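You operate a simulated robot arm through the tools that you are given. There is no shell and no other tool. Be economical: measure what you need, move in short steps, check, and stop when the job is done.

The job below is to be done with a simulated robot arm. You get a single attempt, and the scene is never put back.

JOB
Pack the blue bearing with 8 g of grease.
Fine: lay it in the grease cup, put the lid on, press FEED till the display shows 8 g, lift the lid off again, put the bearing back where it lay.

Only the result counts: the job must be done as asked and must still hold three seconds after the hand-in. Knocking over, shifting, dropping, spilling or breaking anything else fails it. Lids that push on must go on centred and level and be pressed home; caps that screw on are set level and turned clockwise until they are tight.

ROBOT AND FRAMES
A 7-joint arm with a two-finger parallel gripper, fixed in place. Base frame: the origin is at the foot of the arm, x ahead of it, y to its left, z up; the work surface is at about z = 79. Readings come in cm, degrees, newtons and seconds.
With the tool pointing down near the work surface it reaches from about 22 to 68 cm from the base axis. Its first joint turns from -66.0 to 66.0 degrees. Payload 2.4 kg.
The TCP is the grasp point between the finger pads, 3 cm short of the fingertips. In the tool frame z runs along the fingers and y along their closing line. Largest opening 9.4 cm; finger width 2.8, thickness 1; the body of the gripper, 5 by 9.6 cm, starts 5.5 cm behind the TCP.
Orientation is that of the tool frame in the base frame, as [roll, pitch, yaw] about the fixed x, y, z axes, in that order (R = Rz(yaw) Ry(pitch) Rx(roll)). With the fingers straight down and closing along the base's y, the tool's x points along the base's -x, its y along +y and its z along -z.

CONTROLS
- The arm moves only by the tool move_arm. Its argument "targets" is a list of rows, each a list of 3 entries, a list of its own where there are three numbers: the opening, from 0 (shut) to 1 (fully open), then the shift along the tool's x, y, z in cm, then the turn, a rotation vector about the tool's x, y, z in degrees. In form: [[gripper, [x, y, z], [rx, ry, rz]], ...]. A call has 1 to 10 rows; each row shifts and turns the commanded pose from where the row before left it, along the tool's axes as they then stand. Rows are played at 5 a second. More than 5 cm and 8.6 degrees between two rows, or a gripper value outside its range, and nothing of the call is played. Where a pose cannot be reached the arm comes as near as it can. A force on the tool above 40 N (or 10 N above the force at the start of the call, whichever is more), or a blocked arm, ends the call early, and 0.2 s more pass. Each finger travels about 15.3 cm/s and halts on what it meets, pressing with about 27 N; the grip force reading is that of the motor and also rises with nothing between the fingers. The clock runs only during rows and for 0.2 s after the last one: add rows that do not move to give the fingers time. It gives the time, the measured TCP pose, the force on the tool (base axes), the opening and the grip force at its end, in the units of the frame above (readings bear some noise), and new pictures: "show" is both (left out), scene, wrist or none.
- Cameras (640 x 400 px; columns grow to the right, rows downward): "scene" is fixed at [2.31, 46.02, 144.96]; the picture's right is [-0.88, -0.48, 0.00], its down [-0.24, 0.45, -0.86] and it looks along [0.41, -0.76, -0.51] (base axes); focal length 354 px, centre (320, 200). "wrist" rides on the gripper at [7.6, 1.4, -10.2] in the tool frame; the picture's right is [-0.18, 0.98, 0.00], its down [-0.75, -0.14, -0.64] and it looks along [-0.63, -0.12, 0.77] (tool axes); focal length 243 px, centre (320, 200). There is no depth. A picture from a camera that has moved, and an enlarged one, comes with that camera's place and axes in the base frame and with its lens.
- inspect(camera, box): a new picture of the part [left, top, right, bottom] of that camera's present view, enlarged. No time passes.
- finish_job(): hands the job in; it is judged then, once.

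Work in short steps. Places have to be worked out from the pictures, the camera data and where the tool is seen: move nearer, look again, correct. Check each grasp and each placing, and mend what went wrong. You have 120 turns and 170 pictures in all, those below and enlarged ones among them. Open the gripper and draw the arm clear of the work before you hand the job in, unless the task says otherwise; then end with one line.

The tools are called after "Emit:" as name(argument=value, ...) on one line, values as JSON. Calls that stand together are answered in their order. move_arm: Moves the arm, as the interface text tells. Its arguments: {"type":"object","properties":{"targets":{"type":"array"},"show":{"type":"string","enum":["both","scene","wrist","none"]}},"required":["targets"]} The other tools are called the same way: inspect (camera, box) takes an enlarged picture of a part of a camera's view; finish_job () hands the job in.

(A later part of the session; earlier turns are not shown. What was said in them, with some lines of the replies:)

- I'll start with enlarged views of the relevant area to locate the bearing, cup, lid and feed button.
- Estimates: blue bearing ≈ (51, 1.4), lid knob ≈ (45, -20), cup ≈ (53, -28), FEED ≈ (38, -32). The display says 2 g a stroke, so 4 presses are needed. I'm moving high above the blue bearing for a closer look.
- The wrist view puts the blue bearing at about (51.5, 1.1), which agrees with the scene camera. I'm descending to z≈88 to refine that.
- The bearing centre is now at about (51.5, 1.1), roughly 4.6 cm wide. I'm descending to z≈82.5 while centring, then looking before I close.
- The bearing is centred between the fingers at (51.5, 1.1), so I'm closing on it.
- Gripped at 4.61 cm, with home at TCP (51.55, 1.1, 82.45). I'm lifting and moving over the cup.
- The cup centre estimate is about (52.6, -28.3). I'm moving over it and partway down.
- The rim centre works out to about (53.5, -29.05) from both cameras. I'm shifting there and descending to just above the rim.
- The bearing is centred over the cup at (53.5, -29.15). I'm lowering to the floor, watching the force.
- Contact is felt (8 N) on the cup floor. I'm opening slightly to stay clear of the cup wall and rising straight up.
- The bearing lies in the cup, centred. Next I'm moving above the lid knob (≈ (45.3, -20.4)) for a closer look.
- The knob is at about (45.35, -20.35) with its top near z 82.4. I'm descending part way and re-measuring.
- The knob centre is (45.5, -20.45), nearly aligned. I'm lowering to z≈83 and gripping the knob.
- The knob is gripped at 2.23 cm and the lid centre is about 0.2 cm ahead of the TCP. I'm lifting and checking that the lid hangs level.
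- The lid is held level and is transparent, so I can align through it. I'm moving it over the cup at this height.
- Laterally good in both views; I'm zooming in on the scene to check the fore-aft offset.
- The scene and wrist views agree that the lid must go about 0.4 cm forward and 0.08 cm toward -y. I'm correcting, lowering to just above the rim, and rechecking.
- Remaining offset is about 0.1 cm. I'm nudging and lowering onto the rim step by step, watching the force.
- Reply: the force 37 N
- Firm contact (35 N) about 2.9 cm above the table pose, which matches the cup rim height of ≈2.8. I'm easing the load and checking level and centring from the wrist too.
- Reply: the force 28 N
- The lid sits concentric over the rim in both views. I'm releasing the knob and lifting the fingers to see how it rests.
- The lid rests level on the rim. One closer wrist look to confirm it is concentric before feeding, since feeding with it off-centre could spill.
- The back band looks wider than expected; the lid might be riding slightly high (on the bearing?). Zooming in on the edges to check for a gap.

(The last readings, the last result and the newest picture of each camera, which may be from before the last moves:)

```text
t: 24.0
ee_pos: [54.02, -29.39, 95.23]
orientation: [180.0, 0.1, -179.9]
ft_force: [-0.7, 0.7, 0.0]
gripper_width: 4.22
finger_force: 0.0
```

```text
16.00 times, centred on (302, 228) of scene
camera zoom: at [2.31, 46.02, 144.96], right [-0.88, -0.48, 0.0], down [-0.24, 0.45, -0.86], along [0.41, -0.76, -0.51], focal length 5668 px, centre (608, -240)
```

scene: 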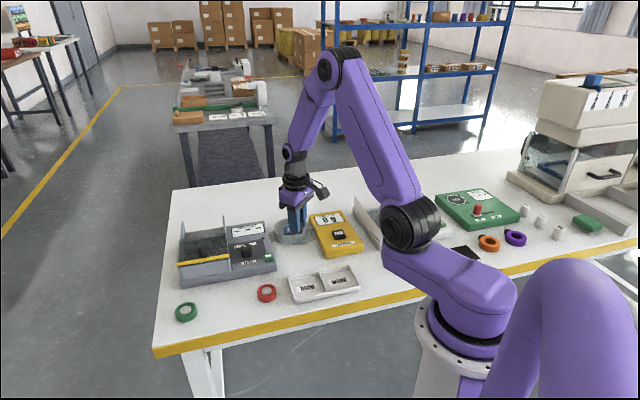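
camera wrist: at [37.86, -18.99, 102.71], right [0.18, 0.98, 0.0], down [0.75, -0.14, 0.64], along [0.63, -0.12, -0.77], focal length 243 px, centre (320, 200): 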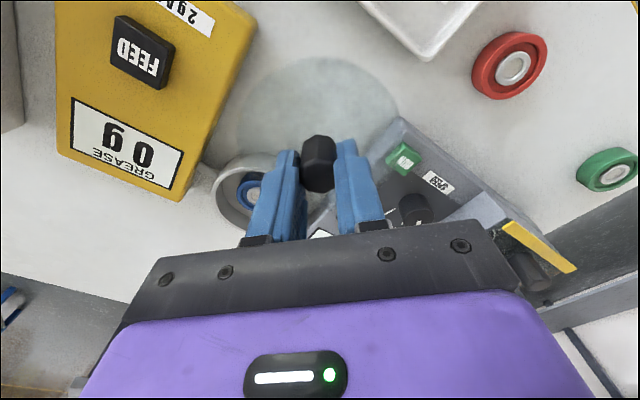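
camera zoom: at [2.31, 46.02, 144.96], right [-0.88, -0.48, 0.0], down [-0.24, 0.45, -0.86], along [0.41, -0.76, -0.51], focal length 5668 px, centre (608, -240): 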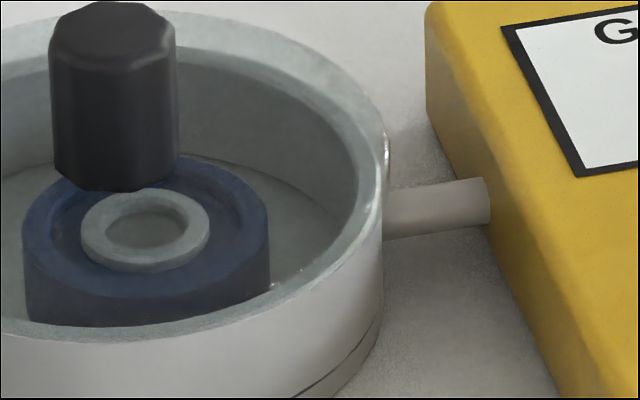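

Numbers are ambiguous within a few mm (lid thickness vs a gap). I'm backing the arm off and tilting the wrist camera for a side-on look at the lid/rim interface.

Emit:
move_arm(targets=[[1, [3.5, 0, 0], [0, 0, 0]], [1, [3.5, 0, 0], [0, 0, 0]], [1, [3.5, 0, 1], [0, 0, 0]], [1, [3.5, 0, 2], [0, 0, 0]], [1, [0, 0, 0], [0, -8.5, 0]], [1, [0, 0, 0], [0, -8.5, 0]], [1, [0, 0, 0], [0, -8.5, 0]], [1, [0, 0, 0], [0, -8.5, 0]], [1, [0, 0, 0], [0, 0, 0]]])

```text
t: 26.0
ee_pos: [40.19, -29.43, 92.07]
orientation: [-180.0, 34.1, 180.0]
ft_force: [0.0, 0.2, 0.3]
gripper_width: 9.43
finger_force: 0.2
camera wrist: at [28.31, -27.9, 96.53], right [0.15, 0.98, 0.1], down [0.26, -0.14, 0.95], along [0.95, -0.12, -0.28], focal length 243 px, centre (320, 200)
```

scene: 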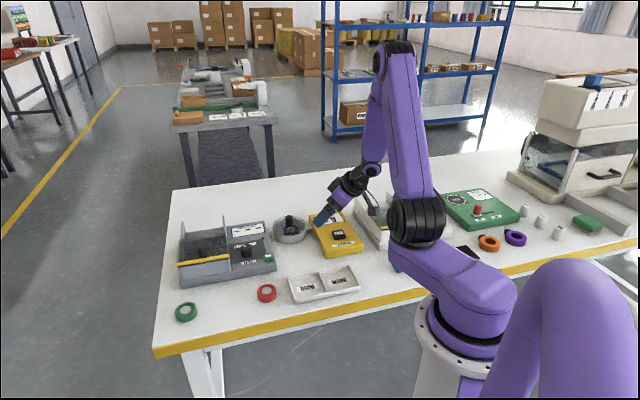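
wrist: 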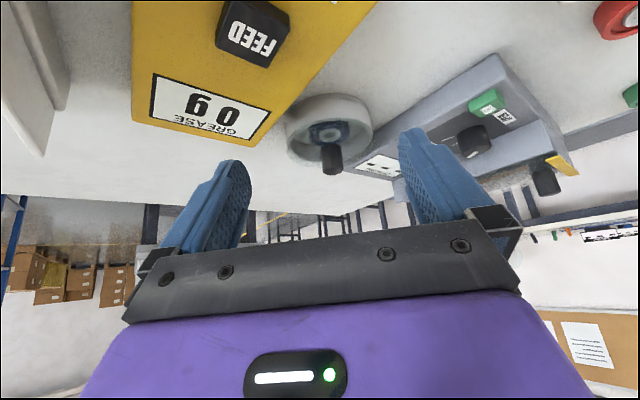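

Emit:
inspect(camera="wrist", box=[280, 85, 380, 185])

Emit:
inspect(camera="scene", box=[269, 208, 309, 248])

```text
4.00 times, centred on (330, 135) of wrist
camera zoom: at [28.31, -27.9, 96.53], right [0.15, 0.98, 0.1], down [0.26, -0.14, 0.95], along [0.95, -0.12, -0.28], focal length 970 px, centre (280, 460)
```

zoom: 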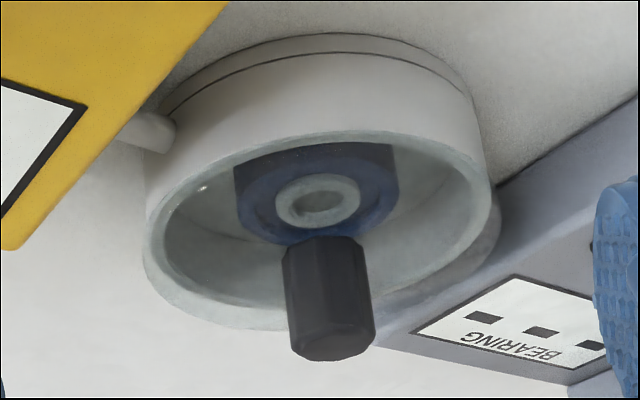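

```text
10.00 times, centred on (289, 228) of scene
camera zoom: at [2.31, 46.02, 144.96], right [-0.88, -0.48, 0.0], down [-0.24, 0.45, -0.86], along [0.41, -0.76, -0.51], focal length 3542 px, centre (630, -80)
```

zoom: 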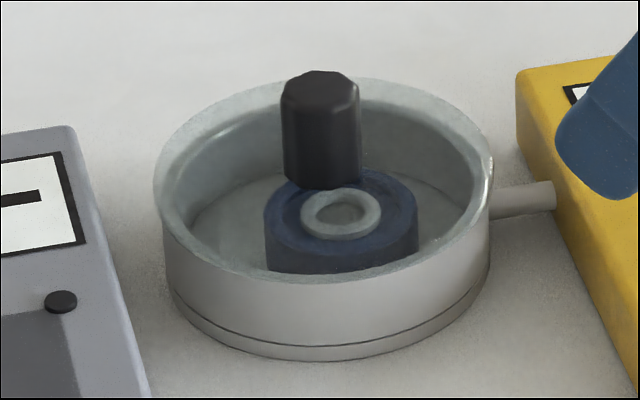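

Emit:
inspect(camera="wrist", box=[312, 112, 362, 172])

Emit:
inspect(camera="wrist", box=[312, 110, 337, 135])

Emit:
inspect(camera="wrist", box=[384, 110, 409, 135])

```text
6.67 times, centred on (337, 142) of wrist
camera zoom: at [28.31, -27.9, 96.53], right [0.15, 0.98, 0.1], down [0.26, -0.14, 0.95], along [0.95, -0.12, -0.28], focal length 1618 px, centre (207, 587)
```

zoom: 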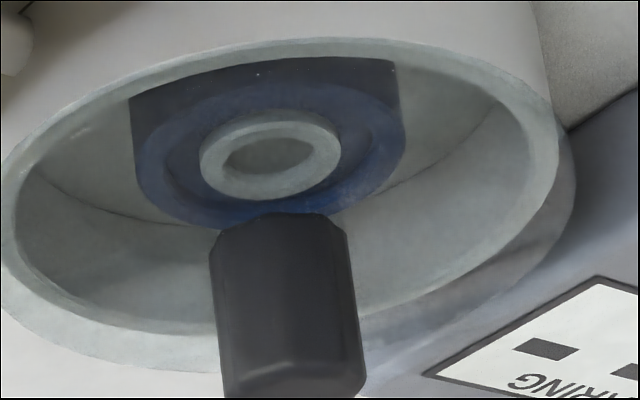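

```text
16.00 times, centred on (324, 122) of wrist
camera zoom: at [28.31, -27.9, 96.53], right [0.15, 0.98, 0.1], down [0.26, -0.14, 0.95], along [0.95, -0.12, -0.28], focal length 3882 px, centre (248, 1440)
```

zoom: 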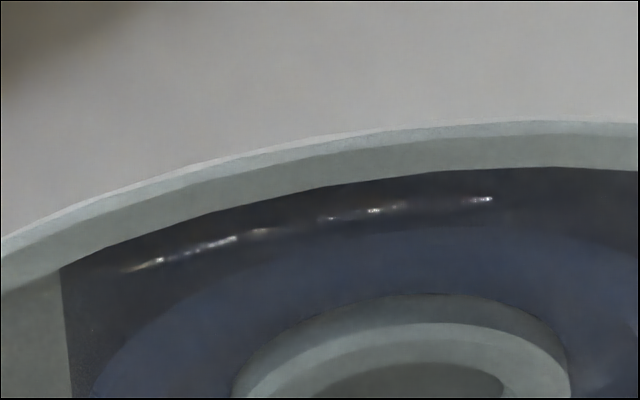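

```text
16.00 times, centred on (396, 122) of wrist
camera zoom: at [28.31, -27.9, 96.53], right [0.15, 0.98, 0.1], down [0.26, -0.14, 0.95], along [0.95, -0.12, -0.28], focal length 3882 px, centre (-904, 1440)
```

zoom: 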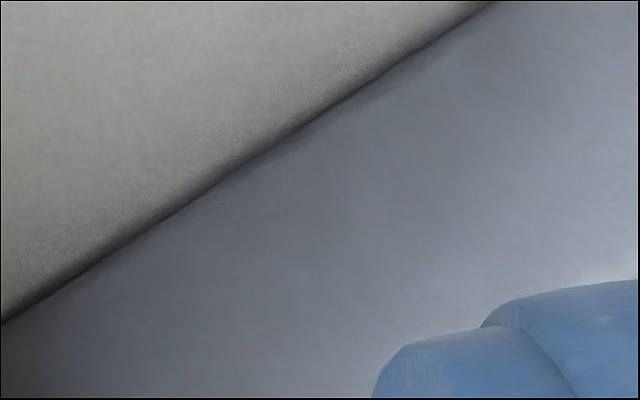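

The side view shows the bearing below the rim, with the lid level and concentric within ~1 mm on the rim. Next: untilt, close the fingers and move above FEED (≈ (38.5, -31.6)).

Emit:
move_arm(targets=[[0.6, [0, 0, 0], [0, 8.5, 0]], [0.3, [0, 0, 0], [0, 8.5, 0]], [0, [0, 0, 0], [0, 8.5, 0]], [0, [0, 0, 0], [0, 8.5, 0]], [0, [0.85, -1.1, -1], [0, 0, 0]], [0, [0.85, -1.1, 0], [0, 0, 0]], [0, [0, 0, 0], [0, 0, 0]]])

Emit:
inspect(camera="wrist", box=[160, 0, 480, 200])

Emit:
inspect(camera="scene", box=[270, 160, 390, 260])

```text
t: 27.6
ee_pos: [38.6, -31.5, 93.24]
orientation: [179.9, -0.1, 180.0]
ft_force: [0.3, 0.7, 0.5]
gripper_width: 0.02
finger_force: 26.4
camera wrist: at [31.18, -30.04, 103.56], right [0.18, 0.98, 0.0], down [0.75, -0.14, 0.64], along [0.63, -0.12, -0.77], focal length 243 px, centre (320, 200)
```

scene: 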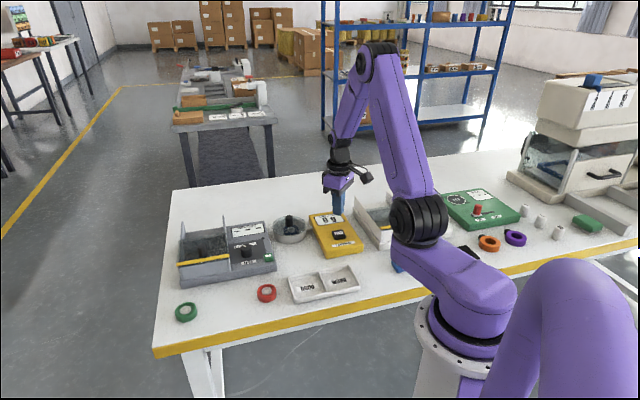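
wrist: 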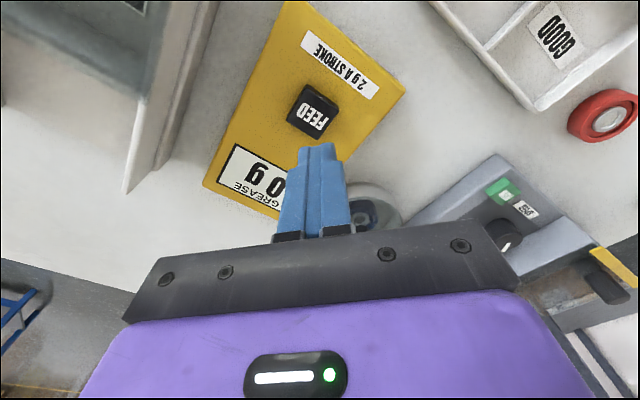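

```text
2.00 times, centred on (320, 100) of wrist
camera zoom: at [31.18, -30.04, 103.56], right [0.18, 0.98, 0.0], down [0.75, -0.14, 0.64], along [0.63, -0.12, -0.77], focal length 485 px, centre (320, 400)
```

zoom: 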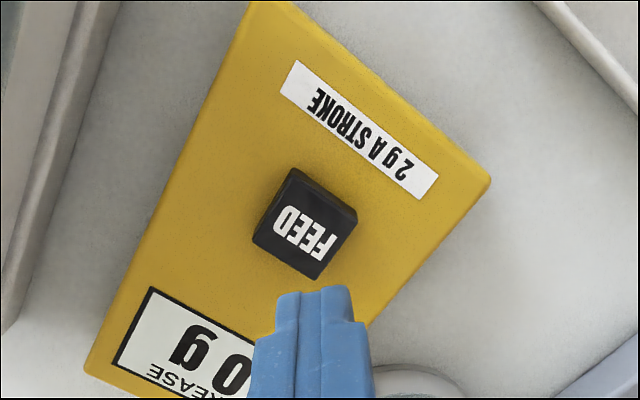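

```text
4.00 times, centred on (330, 210) of scene
camera zoom: at [2.32, 46.02, 144.96], right [-0.88, -0.48, 0.0], down [-0.24, 0.45, -0.86], along [0.41, -0.76, -0.51], focal length 1417 px, centre (280, 160)
```

zoom: 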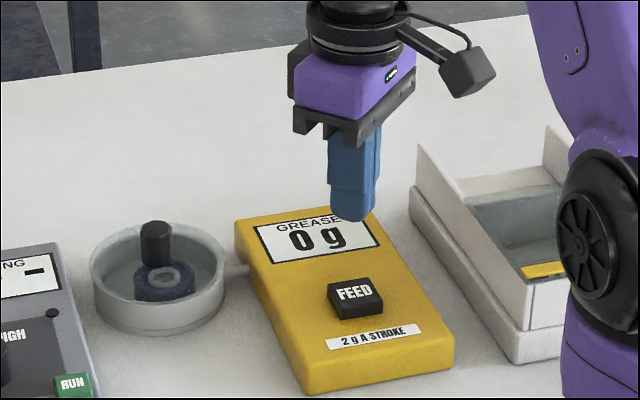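

FEED's top centre is at ≈ (38.45, -31.9), z ≈ 83. I'm lowering the closed fingertips to just above it.

Emit:
move_arm(targets=[[0, [0.1, -0.4, 2], [0, 0, 0]], [0, [0, 0, 2.5], [0, 0, 0]], [0, [0, 0, 1.5], [0, 0, 0]], [0, [0, 0, 0], [0, 0, 0]]], show="none")

Emit:
inspect(camera="scene", box=[270, 160, 390, 260])

Emit:
inspect(camera="wrist", box=[220, 60, 420, 220])

```text
t: 28.6
ee_pos: [38.58, -31.82, 87.03]
orientation: [180.0, 0.0, 180.0]
ft_force: [-0.2, -0.3, -0.5]
gripper_width: 0.01
finger_force: 26.6
```

```text
4.00 times, centred on (330, 210) of scene
camera zoom: at [2.32, 46.02, 144.96], right [-0.88, -0.48, 0.0], down [-0.24, 0.45, -0.86], along [0.41, -0.76, -0.51], focal length 1417 px, centre (280, 160)
```

zoom: 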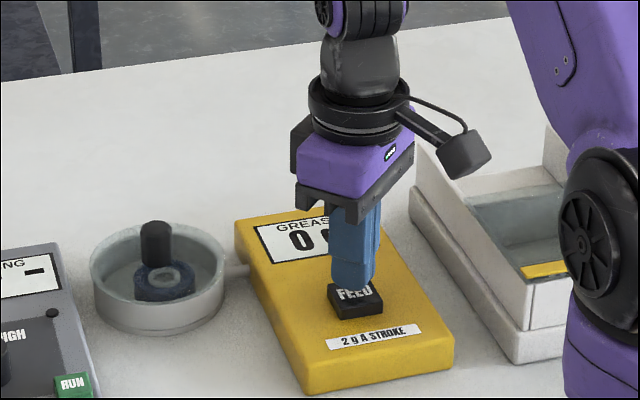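

```text
2.50 times, centred on (320, 140) of wrist
camera zoom: at [31.11, -30.36, 97.38], right [0.18, 0.98, 0.0], down [0.75, -0.14, 0.64], along [0.63, -0.12, -0.77], focal length 606 px, centre (320, 350)
```

zoom: 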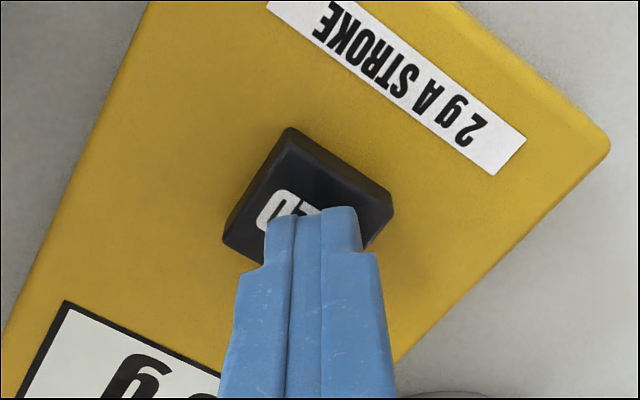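

The fingertip is over the button, about 1 cm above it. I'm pressing gently.

Emit:
move_arm(targets=[[0, [0.1, -0.05, 0.5], [0, 0, 0]], [0, [0, 0, 0.4], [0, 0, 0]], [0, [0, 0, 0.3], [0, 0, 0]], [0, [0, 0, 0], [0, 0, 0]]], show="none")

Emit:
inspect(camera="scene", box=[270, 160, 390, 260])

```text
t: 29.6
ee_pos: [38.37, -31.96, 85.92]
orientation: [179.9, 0.0, -180.0]
ft_force: [0.3, 0.8, 1.2]
gripper_width: 0.0
finger_force: 26.9
```

```text
4.00 times, centred on (330, 210) of scene
camera zoom: at [2.31, 46.03, 144.96], right [-0.88, -0.48, 0.0], down [-0.24, 0.45, -0.86], along [0.41, -0.76, -0.51], focal length 1417 px, centre (280, 160)
```

zoom: 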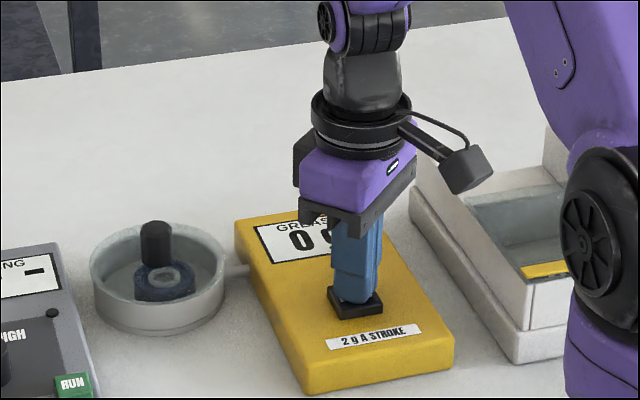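

Slight contact (~1 N), display still 0 g. Pressing a little further.

Emit:
move_arm(targets=[[0, [0, 0, 0.15], [0, 0, 0]], [0, [0, 0, 0.15], [0, 0, 0]], [0, [0, 0, 0], [0, 0, 0]]], show="none")

Emit:
inspect(camera="scene", box=[270, 160, 390, 260])

```text
t: 30.4
ee_pos: [38.39, -31.86, 85.71]
orientation: [180.0, 0.0, 180.0]
ft_force: [0.3, 1.7, 3.3]
gripper_width: 0.02
finger_force: 27.6
```

```text
4.00 times, centred on (330, 210) of scene
camera zoom: at [2.31, 46.03, 144.96], right [-0.88, -0.48, 0.0], down [-0.24, 0.45, -0.86], along [0.41, -0.76, -0.51], focal length 1417 px, centre (280, 160)
```

zoom: 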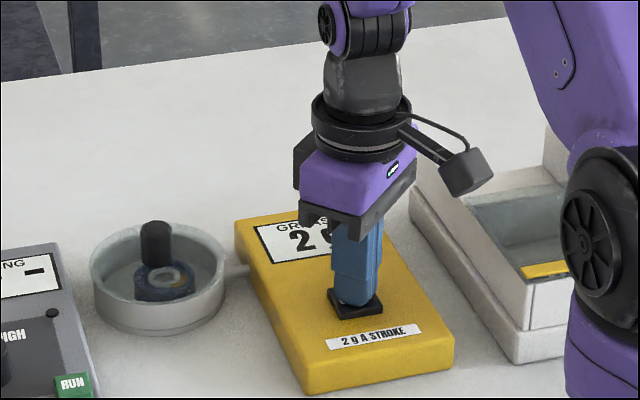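

The display shows 2 g. I'm releasing fully and making a second stroke.

Emit:
move_arm(targets=[[0, [0, 0, -0.9], [0, 0, 0]], [0, [0, 0, 0], [0, 0, 0]], [0, [0, 0, 0.6], [0, 0, 0]], [0, [0, 0, 0.3], [0, 0, 0]], [0, [0, 0, 0], [0, 0, 0]], [0, [0, 0, -0.9], [0, 0, 0]], [0, [0, 0, 0], [0, 0, 0]]], show="none")

Emit:
inspect(camera="scene", box=[270, 160, 390, 260])

```text
t: 32.0
ee_pos: [38.32, -31.96, 86.52]
orientation: [179.9, -0.1, -179.9]
ft_force: [0.4, -0.4, 0.2]
gripper_width: 0.0
finger_force: 27.1
```

```text
4.00 times, centred on (330, 210) of scene
camera zoom: at [2.31, 46.02, 144.96], right [-0.88, -0.48, 0.0], down [-0.24, 0.45, -0.86], along [0.41, -0.76, -0.51], focal length 1417 px, centre (280, 160)
```

zoom: 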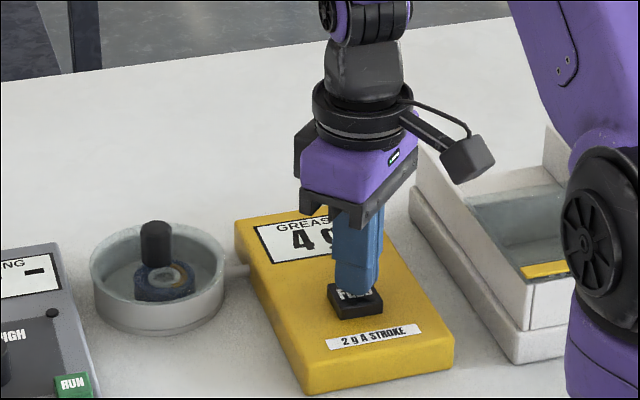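

4 g. Third stroke.

Emit:
move_arm(targets=[[0, [0, 0, 0.6], [0, 0, 0]], [0, [0, 0, 0.3], [0, 0, 0]], [0, [0, 0, 0], [0, 0, 0]], [0, [0, 0, -0.9], [0, 0, 0]], [0, [0, 0, 0], [0, 0, 0]]], show="none")

Emit:
inspect(camera="scene", box=[270, 160, 390, 260])

```text
t: 33.2
ee_pos: [38.28, -31.91, 86.68]
orientation: [180.0, 0.0, -180.0]
ft_force: [0.6, 0.1, -0.4]
gripper_width: 0.0
finger_force: 26.8
```

```text
4.00 times, centred on (330, 210) of scene
camera zoom: at [2.31, 46.02, 144.96], right [-0.88, -0.48, 0.0], down [-0.24, 0.45, -0.86], along [0.41, -0.76, -0.51], focal length 1417 px, centre (280, 160)
```

zoom: 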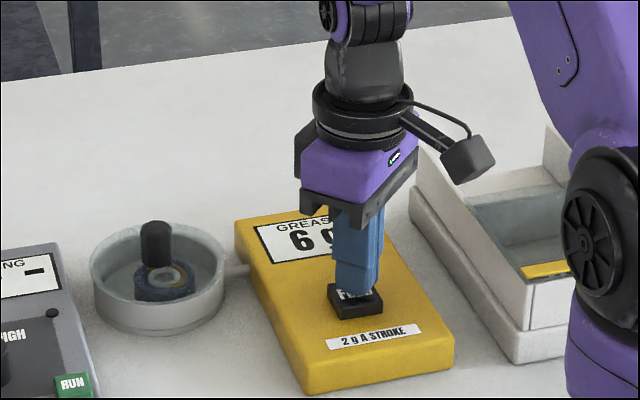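

6 g. Fourth and last stroke, then lifting clear.

Emit:
move_arm(targets=[[0, [0, 0, 0.6], [0, 0, 0]], [0, [0, 0, 0.3], [0, 0, 0]], [0, [0, 0, 0], [0, 0, 0]], [0, [0, 0, -0.9], [0, 0, 0]], [0, [0, 0, -3], [0, 0, 0]], [0, [0, 0, -4], [0, 0, 0]], [0, [0, 0, -2], [0, 0, 0]], [0, [0, 0, 0], [0, 0, 0]]], show="none")

Emit:
inspect(camera="scene", box=[270, 160, 390, 260])

```text
t: 35.0
ee_pos: [38.35, -32.09, 95.65]
orientation: [-180.0, 0.0, 180.0]
ft_force: [0.2, -0.6, -0.5]
gripper_width: 0.0
finger_force: 26.7
```

```text
4.00 times, centred on (330, 210) of scene
camera zoom: at [2.31, 46.02, 144.96], right [-0.88, -0.48, 0.0], down [-0.24, 0.45, -0.86], along [0.41, -0.76, -0.51], focal length 1417 px, centre (280, 160)
```

zoom: 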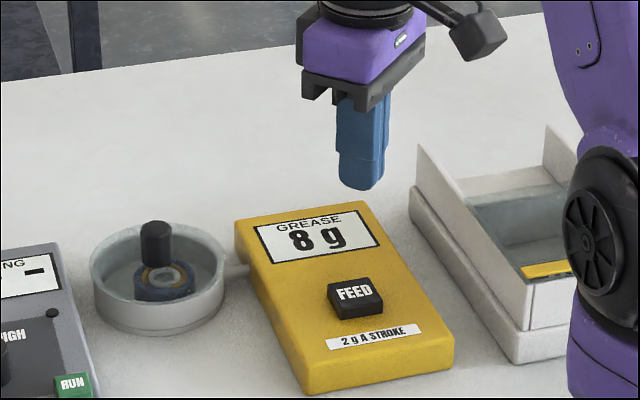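

8 g reached. I'm moving back over the lid knob with the fingers opened.

Emit:
move_arm(targets=[[0.3, [-3.93, 0.7, 0], [0, 0, 0]], [0.5, [-3.93, 0.7, 0], [0, 0, 0]], [0.5, [-3.93, 0.7, 0], [0, 0, 0]], [0.5, [-3.93, 0.7, 0], [0, 0, 0]], [0.5, [0, 0, 2], [0, 0, 0]], [0.5, [0, 0, 2], [0, 0, 0]], [0.5, [0, 0, 0], [0, 0, 0]]], show="none")

Emit:
inspect(camera="wrist", box=[220, 60, 420, 220])

```text
t: 36.6
ee_pos: [54.15, -29.23, 91.53]
orientation: [-180.0, 0.0, 179.9]
ft_force: [-0.3, -0.1, 0.3]
gripper_width: 4.72
finger_force: 0.0
```

```text
2.50 times, centred on (320, 140) of wrist
camera zoom: at [46.6, -27.72, 101.95], right [0.18, 0.98, 0.0], down [0.75, -0.14, 0.64], along [0.63, -0.12, -0.77], focal length 606 px, centre (320, 350)
```

zoom: 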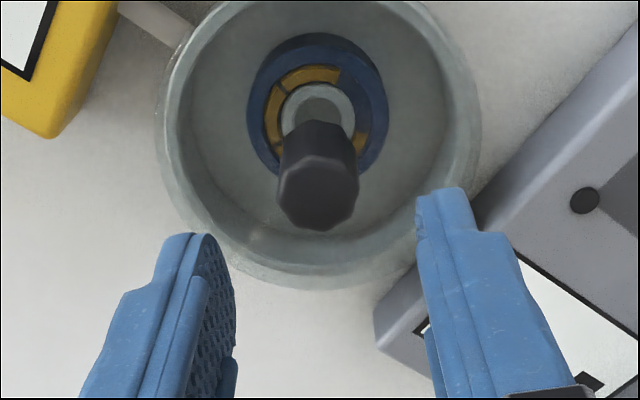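

Grease sits in the bearing. The knob is centred, so I'm descending to the earlier grip height and closing.

Emit:
move_arm(targets=[[0.5, [0, 0, 2.5], [0, 0, 0]], [0.5, [0, 0, 2], [0, 0, 0]], [0.5, [0, 0, 0.65], [0, 0, 0]], [0.5, [0, 0, 0], [0, 0, 0]], [0.2, [0, 0, 0], [0, 0, 0]], [0.05, [0, 0, 0], [0, 0, 0]], [0.05, [0, 0, 0], [0, 0, 0]]], show="none")

Emit:
inspect(camera="wrist", box=[220, 60, 420, 220])

```text
t: 38.2
ee_pos: [54.11, -29.08, 86.31]
orientation: [179.9, 0.0, -180.0]
ft_force: [-0.1, -0.4, 0.5]
gripper_width: 2.22
finger_force: 26.7
```

```text
2.50 times, centred on (320, 140) of wrist
camera zoom: at [46.66, -27.68, 96.78], right [0.18, 0.98, 0.0], down [0.75, -0.14, 0.64], along [0.63, -0.12, -0.77], focal length 606 px, centre (320, 350)
```

zoom: 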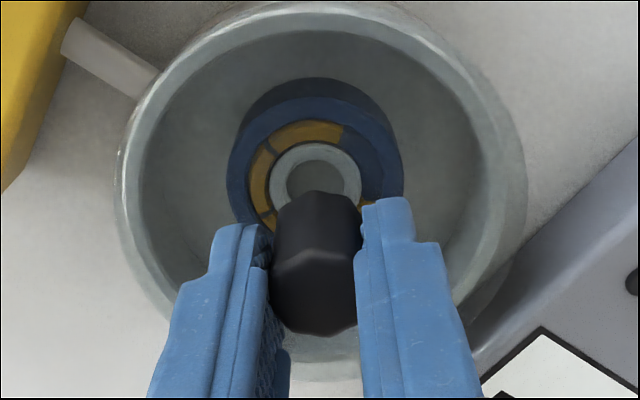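

Knob gripped. I'm lifting the lid straight up and carrying it back over its original spot.

Emit:
move_arm(targets=[[0.05, [0, 0, -1], [0, 0, 0]], [0.05, [0, 0, -2], [0, 0, 0]], [0.05, [0, 0, -3], [0, 0, 0]], [0.05, [2.87, 2.9, 0], [0, 0, 0]], [0.05, [2.87, 2.9, 0], [0, 0, 0]], [0.05, [2.87, 2.9, 0], [0, 0, 0]], [0.05, [0, 0, 3], [0, 0, 0]], [0.05, [0, 0, 3], [0, 0, 0]], [0.05, [0, 0, 0], [0, 0, 0]]])

Emit:
inspect(camera="scene", box=[230, 190, 390, 290])

```text
t: 40.2
ee_pos: [45.37, -20.51, 86.43]
orientation: [-179.9, -0.1, 180.0]
ft_force: [0.1, -0.4, -0.3]
gripper_width: 2.23
finger_force: 27.2
camera wrist: at [37.93, -18.98, 96.76], right [0.18, 0.98, 0.0], down [0.75, -0.14, 0.64], along [0.63, -0.12, -0.77], focal length 243 px, centre (320, 200)
```

scene: 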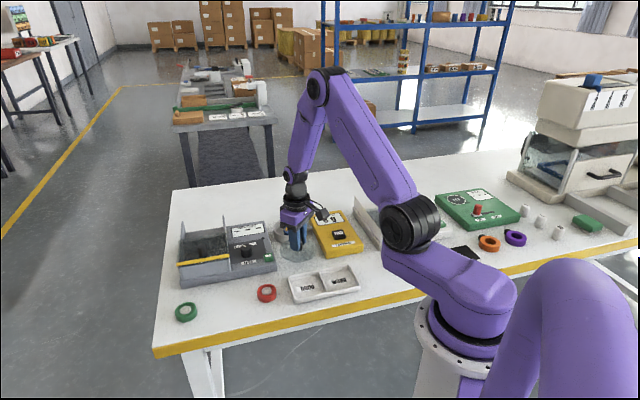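
wrist: 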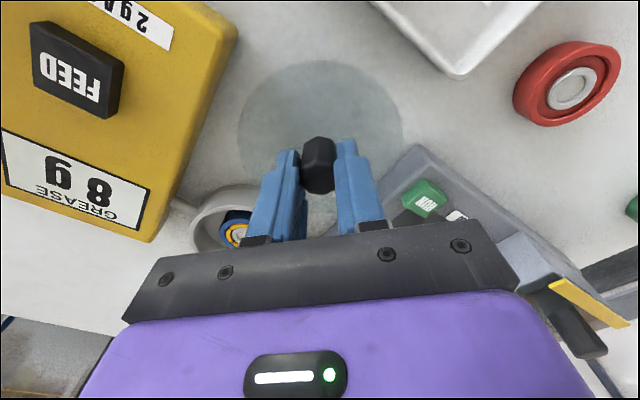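

```text
4.00 times, centred on (310, 240) of scene
camera zoom: at [2.32, 46.02, 144.96], right [-0.88, -0.48, 0.0], down [-0.24, 0.45, -0.86], along [0.41, -0.76, -0.51], focal length 1417 px, centre (360, 40)
```

zoom: 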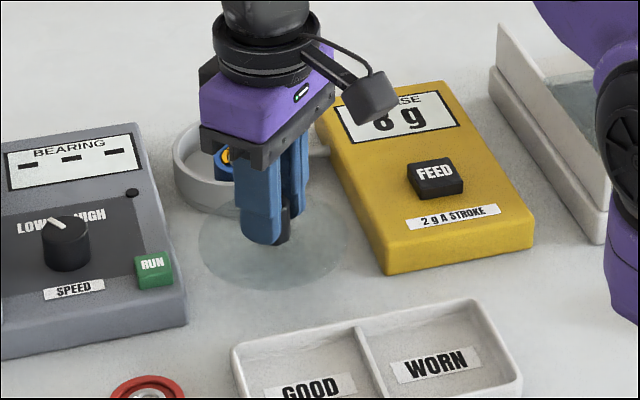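

The lid came off cleanly. I'm lowering it to the table at its old place.

Emit:
move_arm(targets=[[0.05, [0, 0, 1.5], [0, 0, 0]], [0.05, [0, 0, 1.1], [0, 0, 0]], [0.05, [0, 0, 0.2], [0, 0, 0]], [0.05, [0, 0, 0.1], [0, 0, 0]], [0.05, [0, 0, 0], [0, 0, 0]]], show="none")

```text
t: 41.4
ee_pos: [45.46, -20.42, 83.49]
orientation: [180.0, -0.1, -179.9]
ft_force: [-0.9, 0.7, -0.5]
gripper_width: 2.24
finger_force: 27.3
```

Emit:
move_arm(targets=[[0.05, [0, 0, 0.1], [0, 0, 0]], [0.05, [0, 0, 0.08], [0, 0, 0]], [0.05, [0, 0, 0], [0, 0, 0]]], show="none")

```text
t: 42.2
ee_pos: [45.4, -20.43, 83.31]
orientation: [180.0, -0.1, -179.9]
ft_force: [-0.3, 0.7, 0.6]
gripper_width: 2.21
finger_force: 27.1
```

Emit:
move_arm(targets=[[0.05, [0, 0, 0.08], [0, 0, 0]], [0.05, [0, 0, 0.05], [0, 0, 0]], [0.05, [0, 0, 0], [0, 0, 0]]], show="none")

```text
t: 43.0
ee_pos: [45.37, -20.53, 83.38]
orientation: [180.0, 0.0, 179.9]
ft_force: [-6.9, 7.5, 35.4]
gripper_width: 2.24
finger_force: 27.5
```

Contact with the table. I'm easing off, releasing and rising.

Emit:
move_arm(targets=[[0.05, [0, 0, -0.1], [0, 0, 0]], [0.5, [0, 0, 0], [0, 0, 0]], [0.5, [0, 0, 0], [0, 0, 0]], [0.5, [0, 0, -3], [0, 0, 0]], [0.5, [0, 0, -4], [0, 0, 0]], [0.5, [0, 0, -4], [0, 0, 0]], [0.5, [-2.6, -2.93, 0], [0, 0, 0]], [0.57, [-2.6, -2.93, 0], [0, 0, 0]], [0.57, [-2.8, -2.93, 0], [0, 0, 0]], [0.57, [0, 0, 0], [0, 0, 0]]])

Emit:
inspect(camera="wrist", box=[220, 30, 420, 190])

```text
t: 45.2
ee_pos: [53.53, -29.14, 94.33]
orientation: [180.0, 0.0, -180.0]
ft_force: [1.1, 0.5, 0.2]
gripper_width: 5.35
finger_force: 0.1
camera wrist: at [46.14, -27.8, 104.7], right [0.18, 0.98, 0.0], down [0.75, -0.14, 0.64], along [0.63, -0.12, -0.77], focal length 243 px, centre (320, 200)
```

scene: 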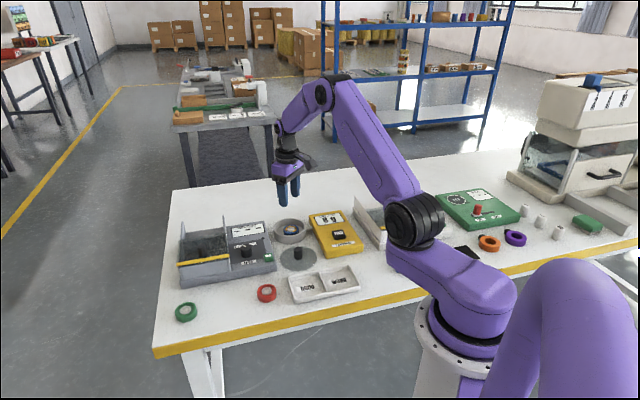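
wrist: 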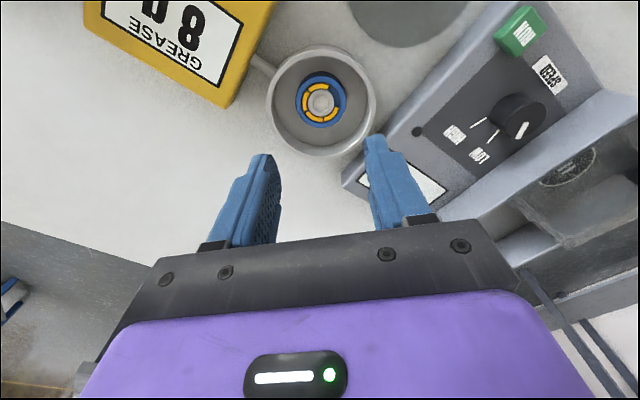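

```text
2.50 times, centred on (320, 110) of wrist
camera zoom: at [46.14, -27.8, 104.7], right [0.18, 0.98, 0.0], down [0.75, -0.14, 0.64], along [0.63, -0.12, -0.77], focal length 606 px, centre (320, 425)
```

zoom: 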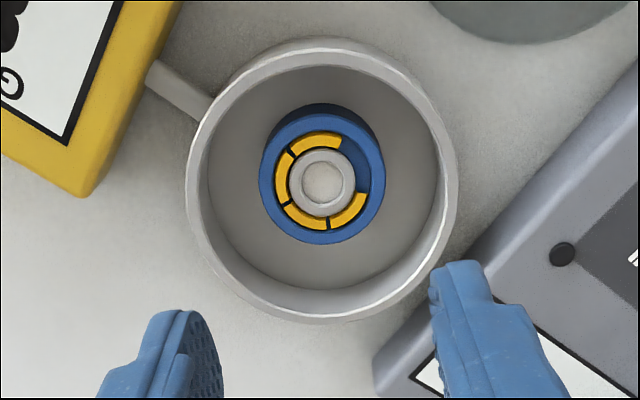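

The bearing carries 4 grease segments and is centred under the gripper. I'm descending into the cup with a narrow opening and re-gripping at the release height.

Emit:
move_arm(targets=[[0.57, [0, 0, 4], [0, 0, 0]], [0.57, [0, 0, 4], [0, 0, 0]], [0.57, [0, 0, 1.5], [0, 0, 0]], [0.57, [0, 0, 0], [0, 0, 0]]], show="none")

Emit:
inspect(camera="wrist", box=[220, 60, 420, 220])

```text
t: 46.2
ee_pos: [53.63, -29.22, 84.63]
orientation: [180.0, -0.1, 180.0]
ft_force: [-0.3, -0.3, -1.0]
gripper_width: 5.38
finger_force: 0.1
```

```text
2.50 times, centred on (320, 140) of wrist
camera zoom: at [46.15, -27.81, 95.07], right [0.18, 0.98, 0.0], down [0.75, -0.14, 0.64], along [0.63, -0.12, -0.77], focal length 606 px, centre (320, 350)
```

zoom: 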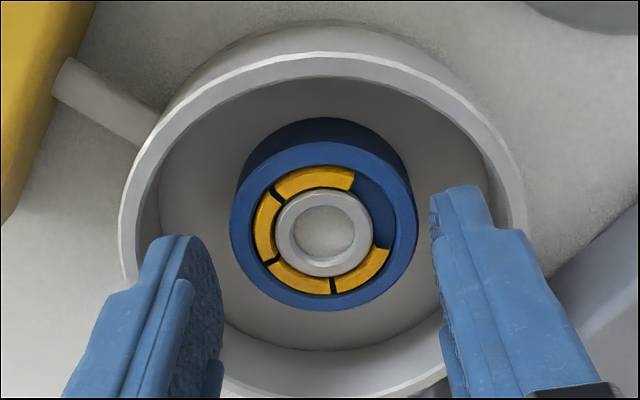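

Emit:
move_arm(targets=[[0.57, [0, 0, 1], [0, 0, 0]], [0.57, [0, 0, 0.5], [0, 0, 0]], [0.57, [0, 0, 0], [0, 0, 0]], [0.3, [0, 0, 0], [0, 0, 0]], [0.3, [0, 0, 0], [0, 0, 0]], [0.3, [0, 0, 0], [0, 0, 0]]], show="none")

Emit:
inspect(camera="wrist", box=[160, 50, 480, 250])

```text
t: 47.6
ee_pos: [53.58, -29.29, 83.18]
orientation: [180.0, 0.0, 179.9]
ft_force: [-0.4, 0.1, -0.2]
gripper_width: 4.65
finger_force: 26.9
```

```text
2.00 times, centred on (320, 150) of wrist
camera zoom: at [46.07, -27.83, 93.62], right [0.18, 0.98, 0.0], down [0.75, -0.14, 0.64], along [0.63, -0.12, -0.77], focal length 485 px, centre (320, 300)
```

zoom: 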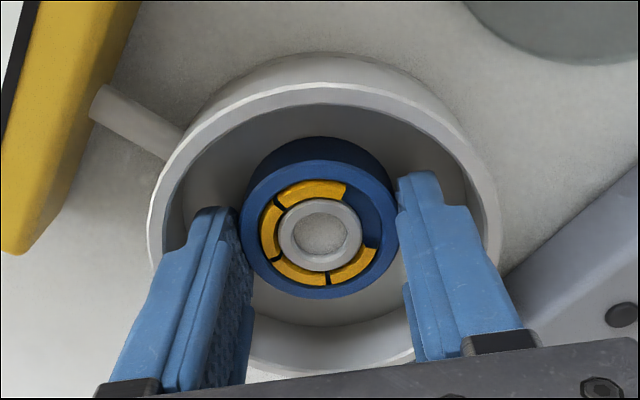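

Gripped again at 4.65 cm. I'm lifting out and carrying it toward its original place.

Emit:
move_arm(targets=[[0.3, [0, 0, -2], [0, 0, 0]], [0.3, [0, 0, -4], [0, 0, 0]], [0.3, [0, 0, -4], [0, 0, 0]], [0.3, [0, 0, -4], [0, 0, 0]], [0.3, [0.25, 3.8, 0], [0, 0, 0]], [0.3, [0.25, 3.8, 0], [0, 0, 0]], [0.3, [0.25, 3.8, 0], [0, 0, 0]], [0.3, [0.25, 3.8, 0], [0, 0, 0]], [0.3, [0.25, 3.8, 0], [0, 0, 0]], [0.3, [0.25, 3.8, 0], [0, 0, 0]]], show="none")

Emit:
move_arm(targets=[[0.3, [0.25, 3.8, 0], [0, 0, 0]], [0.3, [0.25, 3.75, 0], [0, 0, 0]], [0.3, [0, 0, 4], [0, 0, 0]], [0.3, [0, 0, 3], [0, 0, 0]], [0.3, [0, 0, 0], [0, 0, 0]]])

```text
t: 49.8
ee_pos: [51.9, -6.56, 97.25]
orientation: [179.9, 0.0, -179.9]
ft_force: [0.3, 0.0, -0.7]
gripper_width: 4.65
finger_force: 26.4
```

```text
t: 51.0
ee_pos: [51.54, 1.14, 90.36]
orientation: [180.0, 0.1, 179.9]
ft_force: [0.3, -0.3, -2.3]
gripper_width: 4.65
finger_force: 27.0
camera wrist: at [44.03, 2.72, 100.67], right [0.18, 0.98, 0.0], down [0.75, -0.14, 0.64], along [0.63, -0.12, -0.77], focal length 243 px, centre (320, 200)
```

scene: 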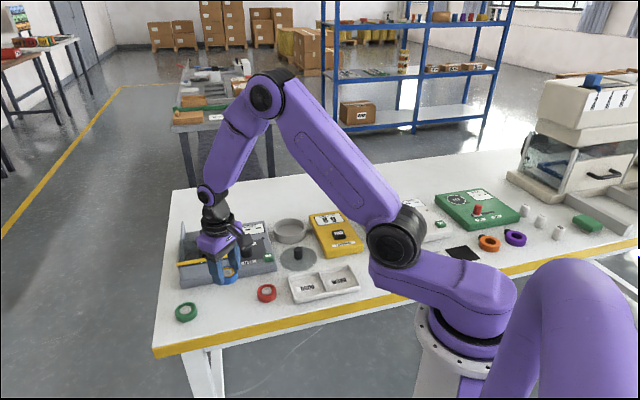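
wrist: 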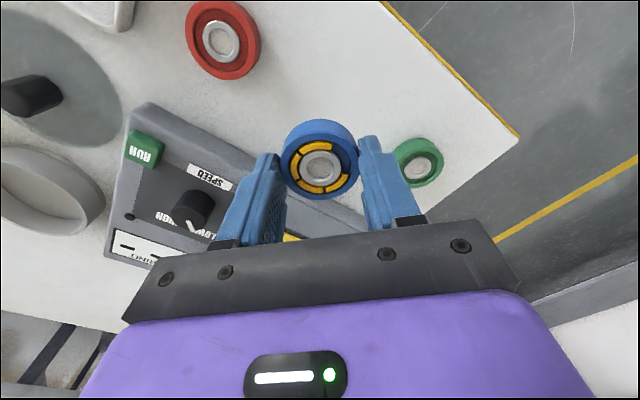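

Over home at (51.5, 1.1). I'm lowering to just above contact (the original grip height was z ≈ 82.5).

Emit:
move_arm(targets=[[0.3, [0, 0, 3], [0, 0, 0]], [0.3, [0, 0, 3], [0, 0, 0]], [0.3, [0, 0, 1.4], [0, 0, 0]], [0.3, [0, 0, 0.2], [0, 0, 0]], [0.3, [0, 0, 0], [0, 0, 0]]], show="none")

Emit:
inspect(camera="wrist", box=[0, 0, 640, 400])

```text
t: 52.2
ee_pos: [51.53, 1.17, 82.76]
orientation: [180.0, 0.0, -180.0]
ft_force: [0.1, -0.9, -0.7]
gripper_width: 4.63
finger_force: 26.7
```

```text
1.00 times, centred on (320, 200) of wrist
camera zoom: at [44.0, 2.59, 93.14], right [0.18, 0.98, 0.0], down [0.75, -0.14, 0.64], along [0.63, -0.12, -0.77], focal length 243 px, centre (320, 200)
```

zoom: 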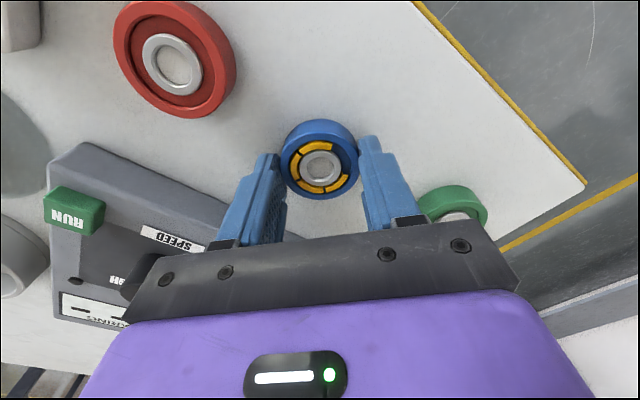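

The picture matches the original grasp view. I'm lowering to contact.

Emit:
move_arm(targets=[[0.3, [0, 0, 0.1], [0, 0, 0]], [0.3, [0, 0, 0.07], [0, 0, 0]], [0.3, [0, 0, 0], [0, 0, 0]]], show="none")

```text
t: 53.0
ee_pos: [51.47, 1.22, 82.53]
orientation: [-179.9, 0.0, -180.0]
ft_force: [-2.5, 0.3, 11.2]
gripper_width: 4.65
finger_force: 27.1
```

Contact (11 N). I'm releasing and rising clear.

Emit:
move_arm(targets=[[0.3, [0, 0, -0.03], [0, 0, 0]], [0.7, [0, 0, 0], [0, 0, 0]], [0.7, [0, 0, 0], [0, 0, 0]], [0.9, [0, 0, -1.5], [0, 0, 0]], [0.9, [0, 0, -4], [0, 0, 0]], [0.9, [0, 0, -4], [0, 0, 0]], [0.9, [0, 0, -4], [0, 0, 0]], [0.9, [2, 0, -4], [0, 0, 0]], [0.9, [4, 0, -2], [0, 0, 0]], [0.9, [4, 0, 0], [0, 0, 0]]])

Emit:
inspect(camera="scene", box=[160, 190, 380, 330])

```text
t: 55.2
ee_pos: [41.44, 1.26, 102.17]
orientation: [180.0, 0.0, 180.0]
ft_force: [0.8, -0.2, -0.2]
gripper_width: 8.47
finger_force: 0.0
camera wrist: at [34.0, 2.75, 112.44], right [0.18, 0.98, 0.0], down [0.75, -0.14, 0.64], along [0.63, -0.12, -0.77], focal length 243 px, centre (320, 200)
```

scene: 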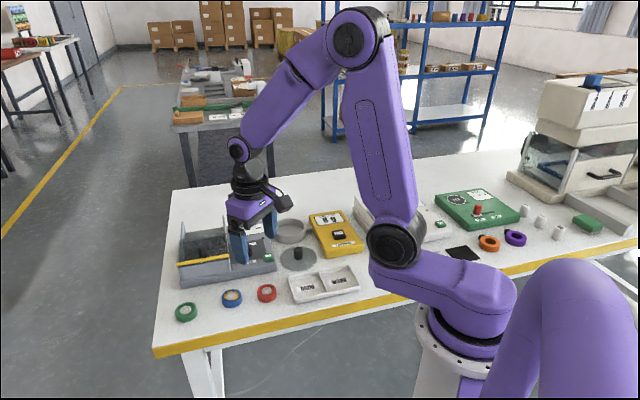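
wrist: 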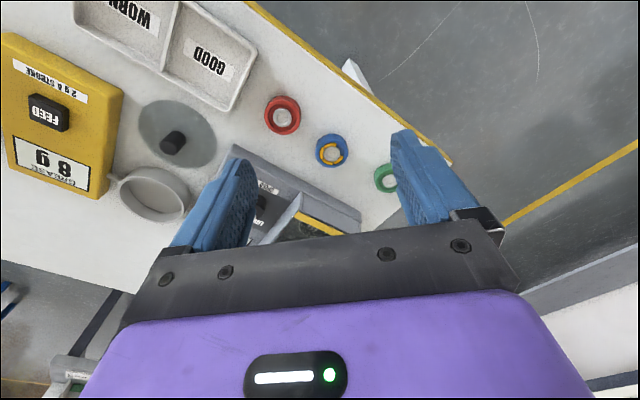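

```text
2.86 times, centred on (270, 260) of scene
camera zoom: at [2.32, 46.02, 144.96], right [-0.88, -0.48, 0.0], down [-0.24, 0.45, -0.86], along [0.41, -0.76, -0.51], focal length 1012 px, centre (463, 29)
```

zoom: 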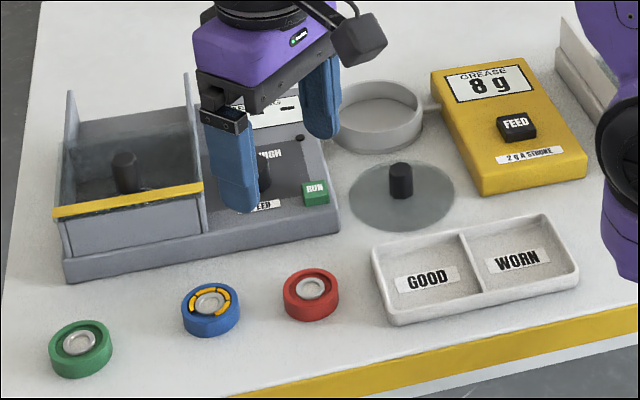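

The bearing is back at its original pixel place, the lid is back on the table, the display reads 8 g and the arm is clear. I'm handing in.

Emit:
finish_job()

```text
The job is handed in.
```

The blue bearing is packed with 8 g of grease (four 2 g strokes, display reads 8 g) and back where it lay; the lid is off the cup and back at its own spot on the table, and the arm is clear.
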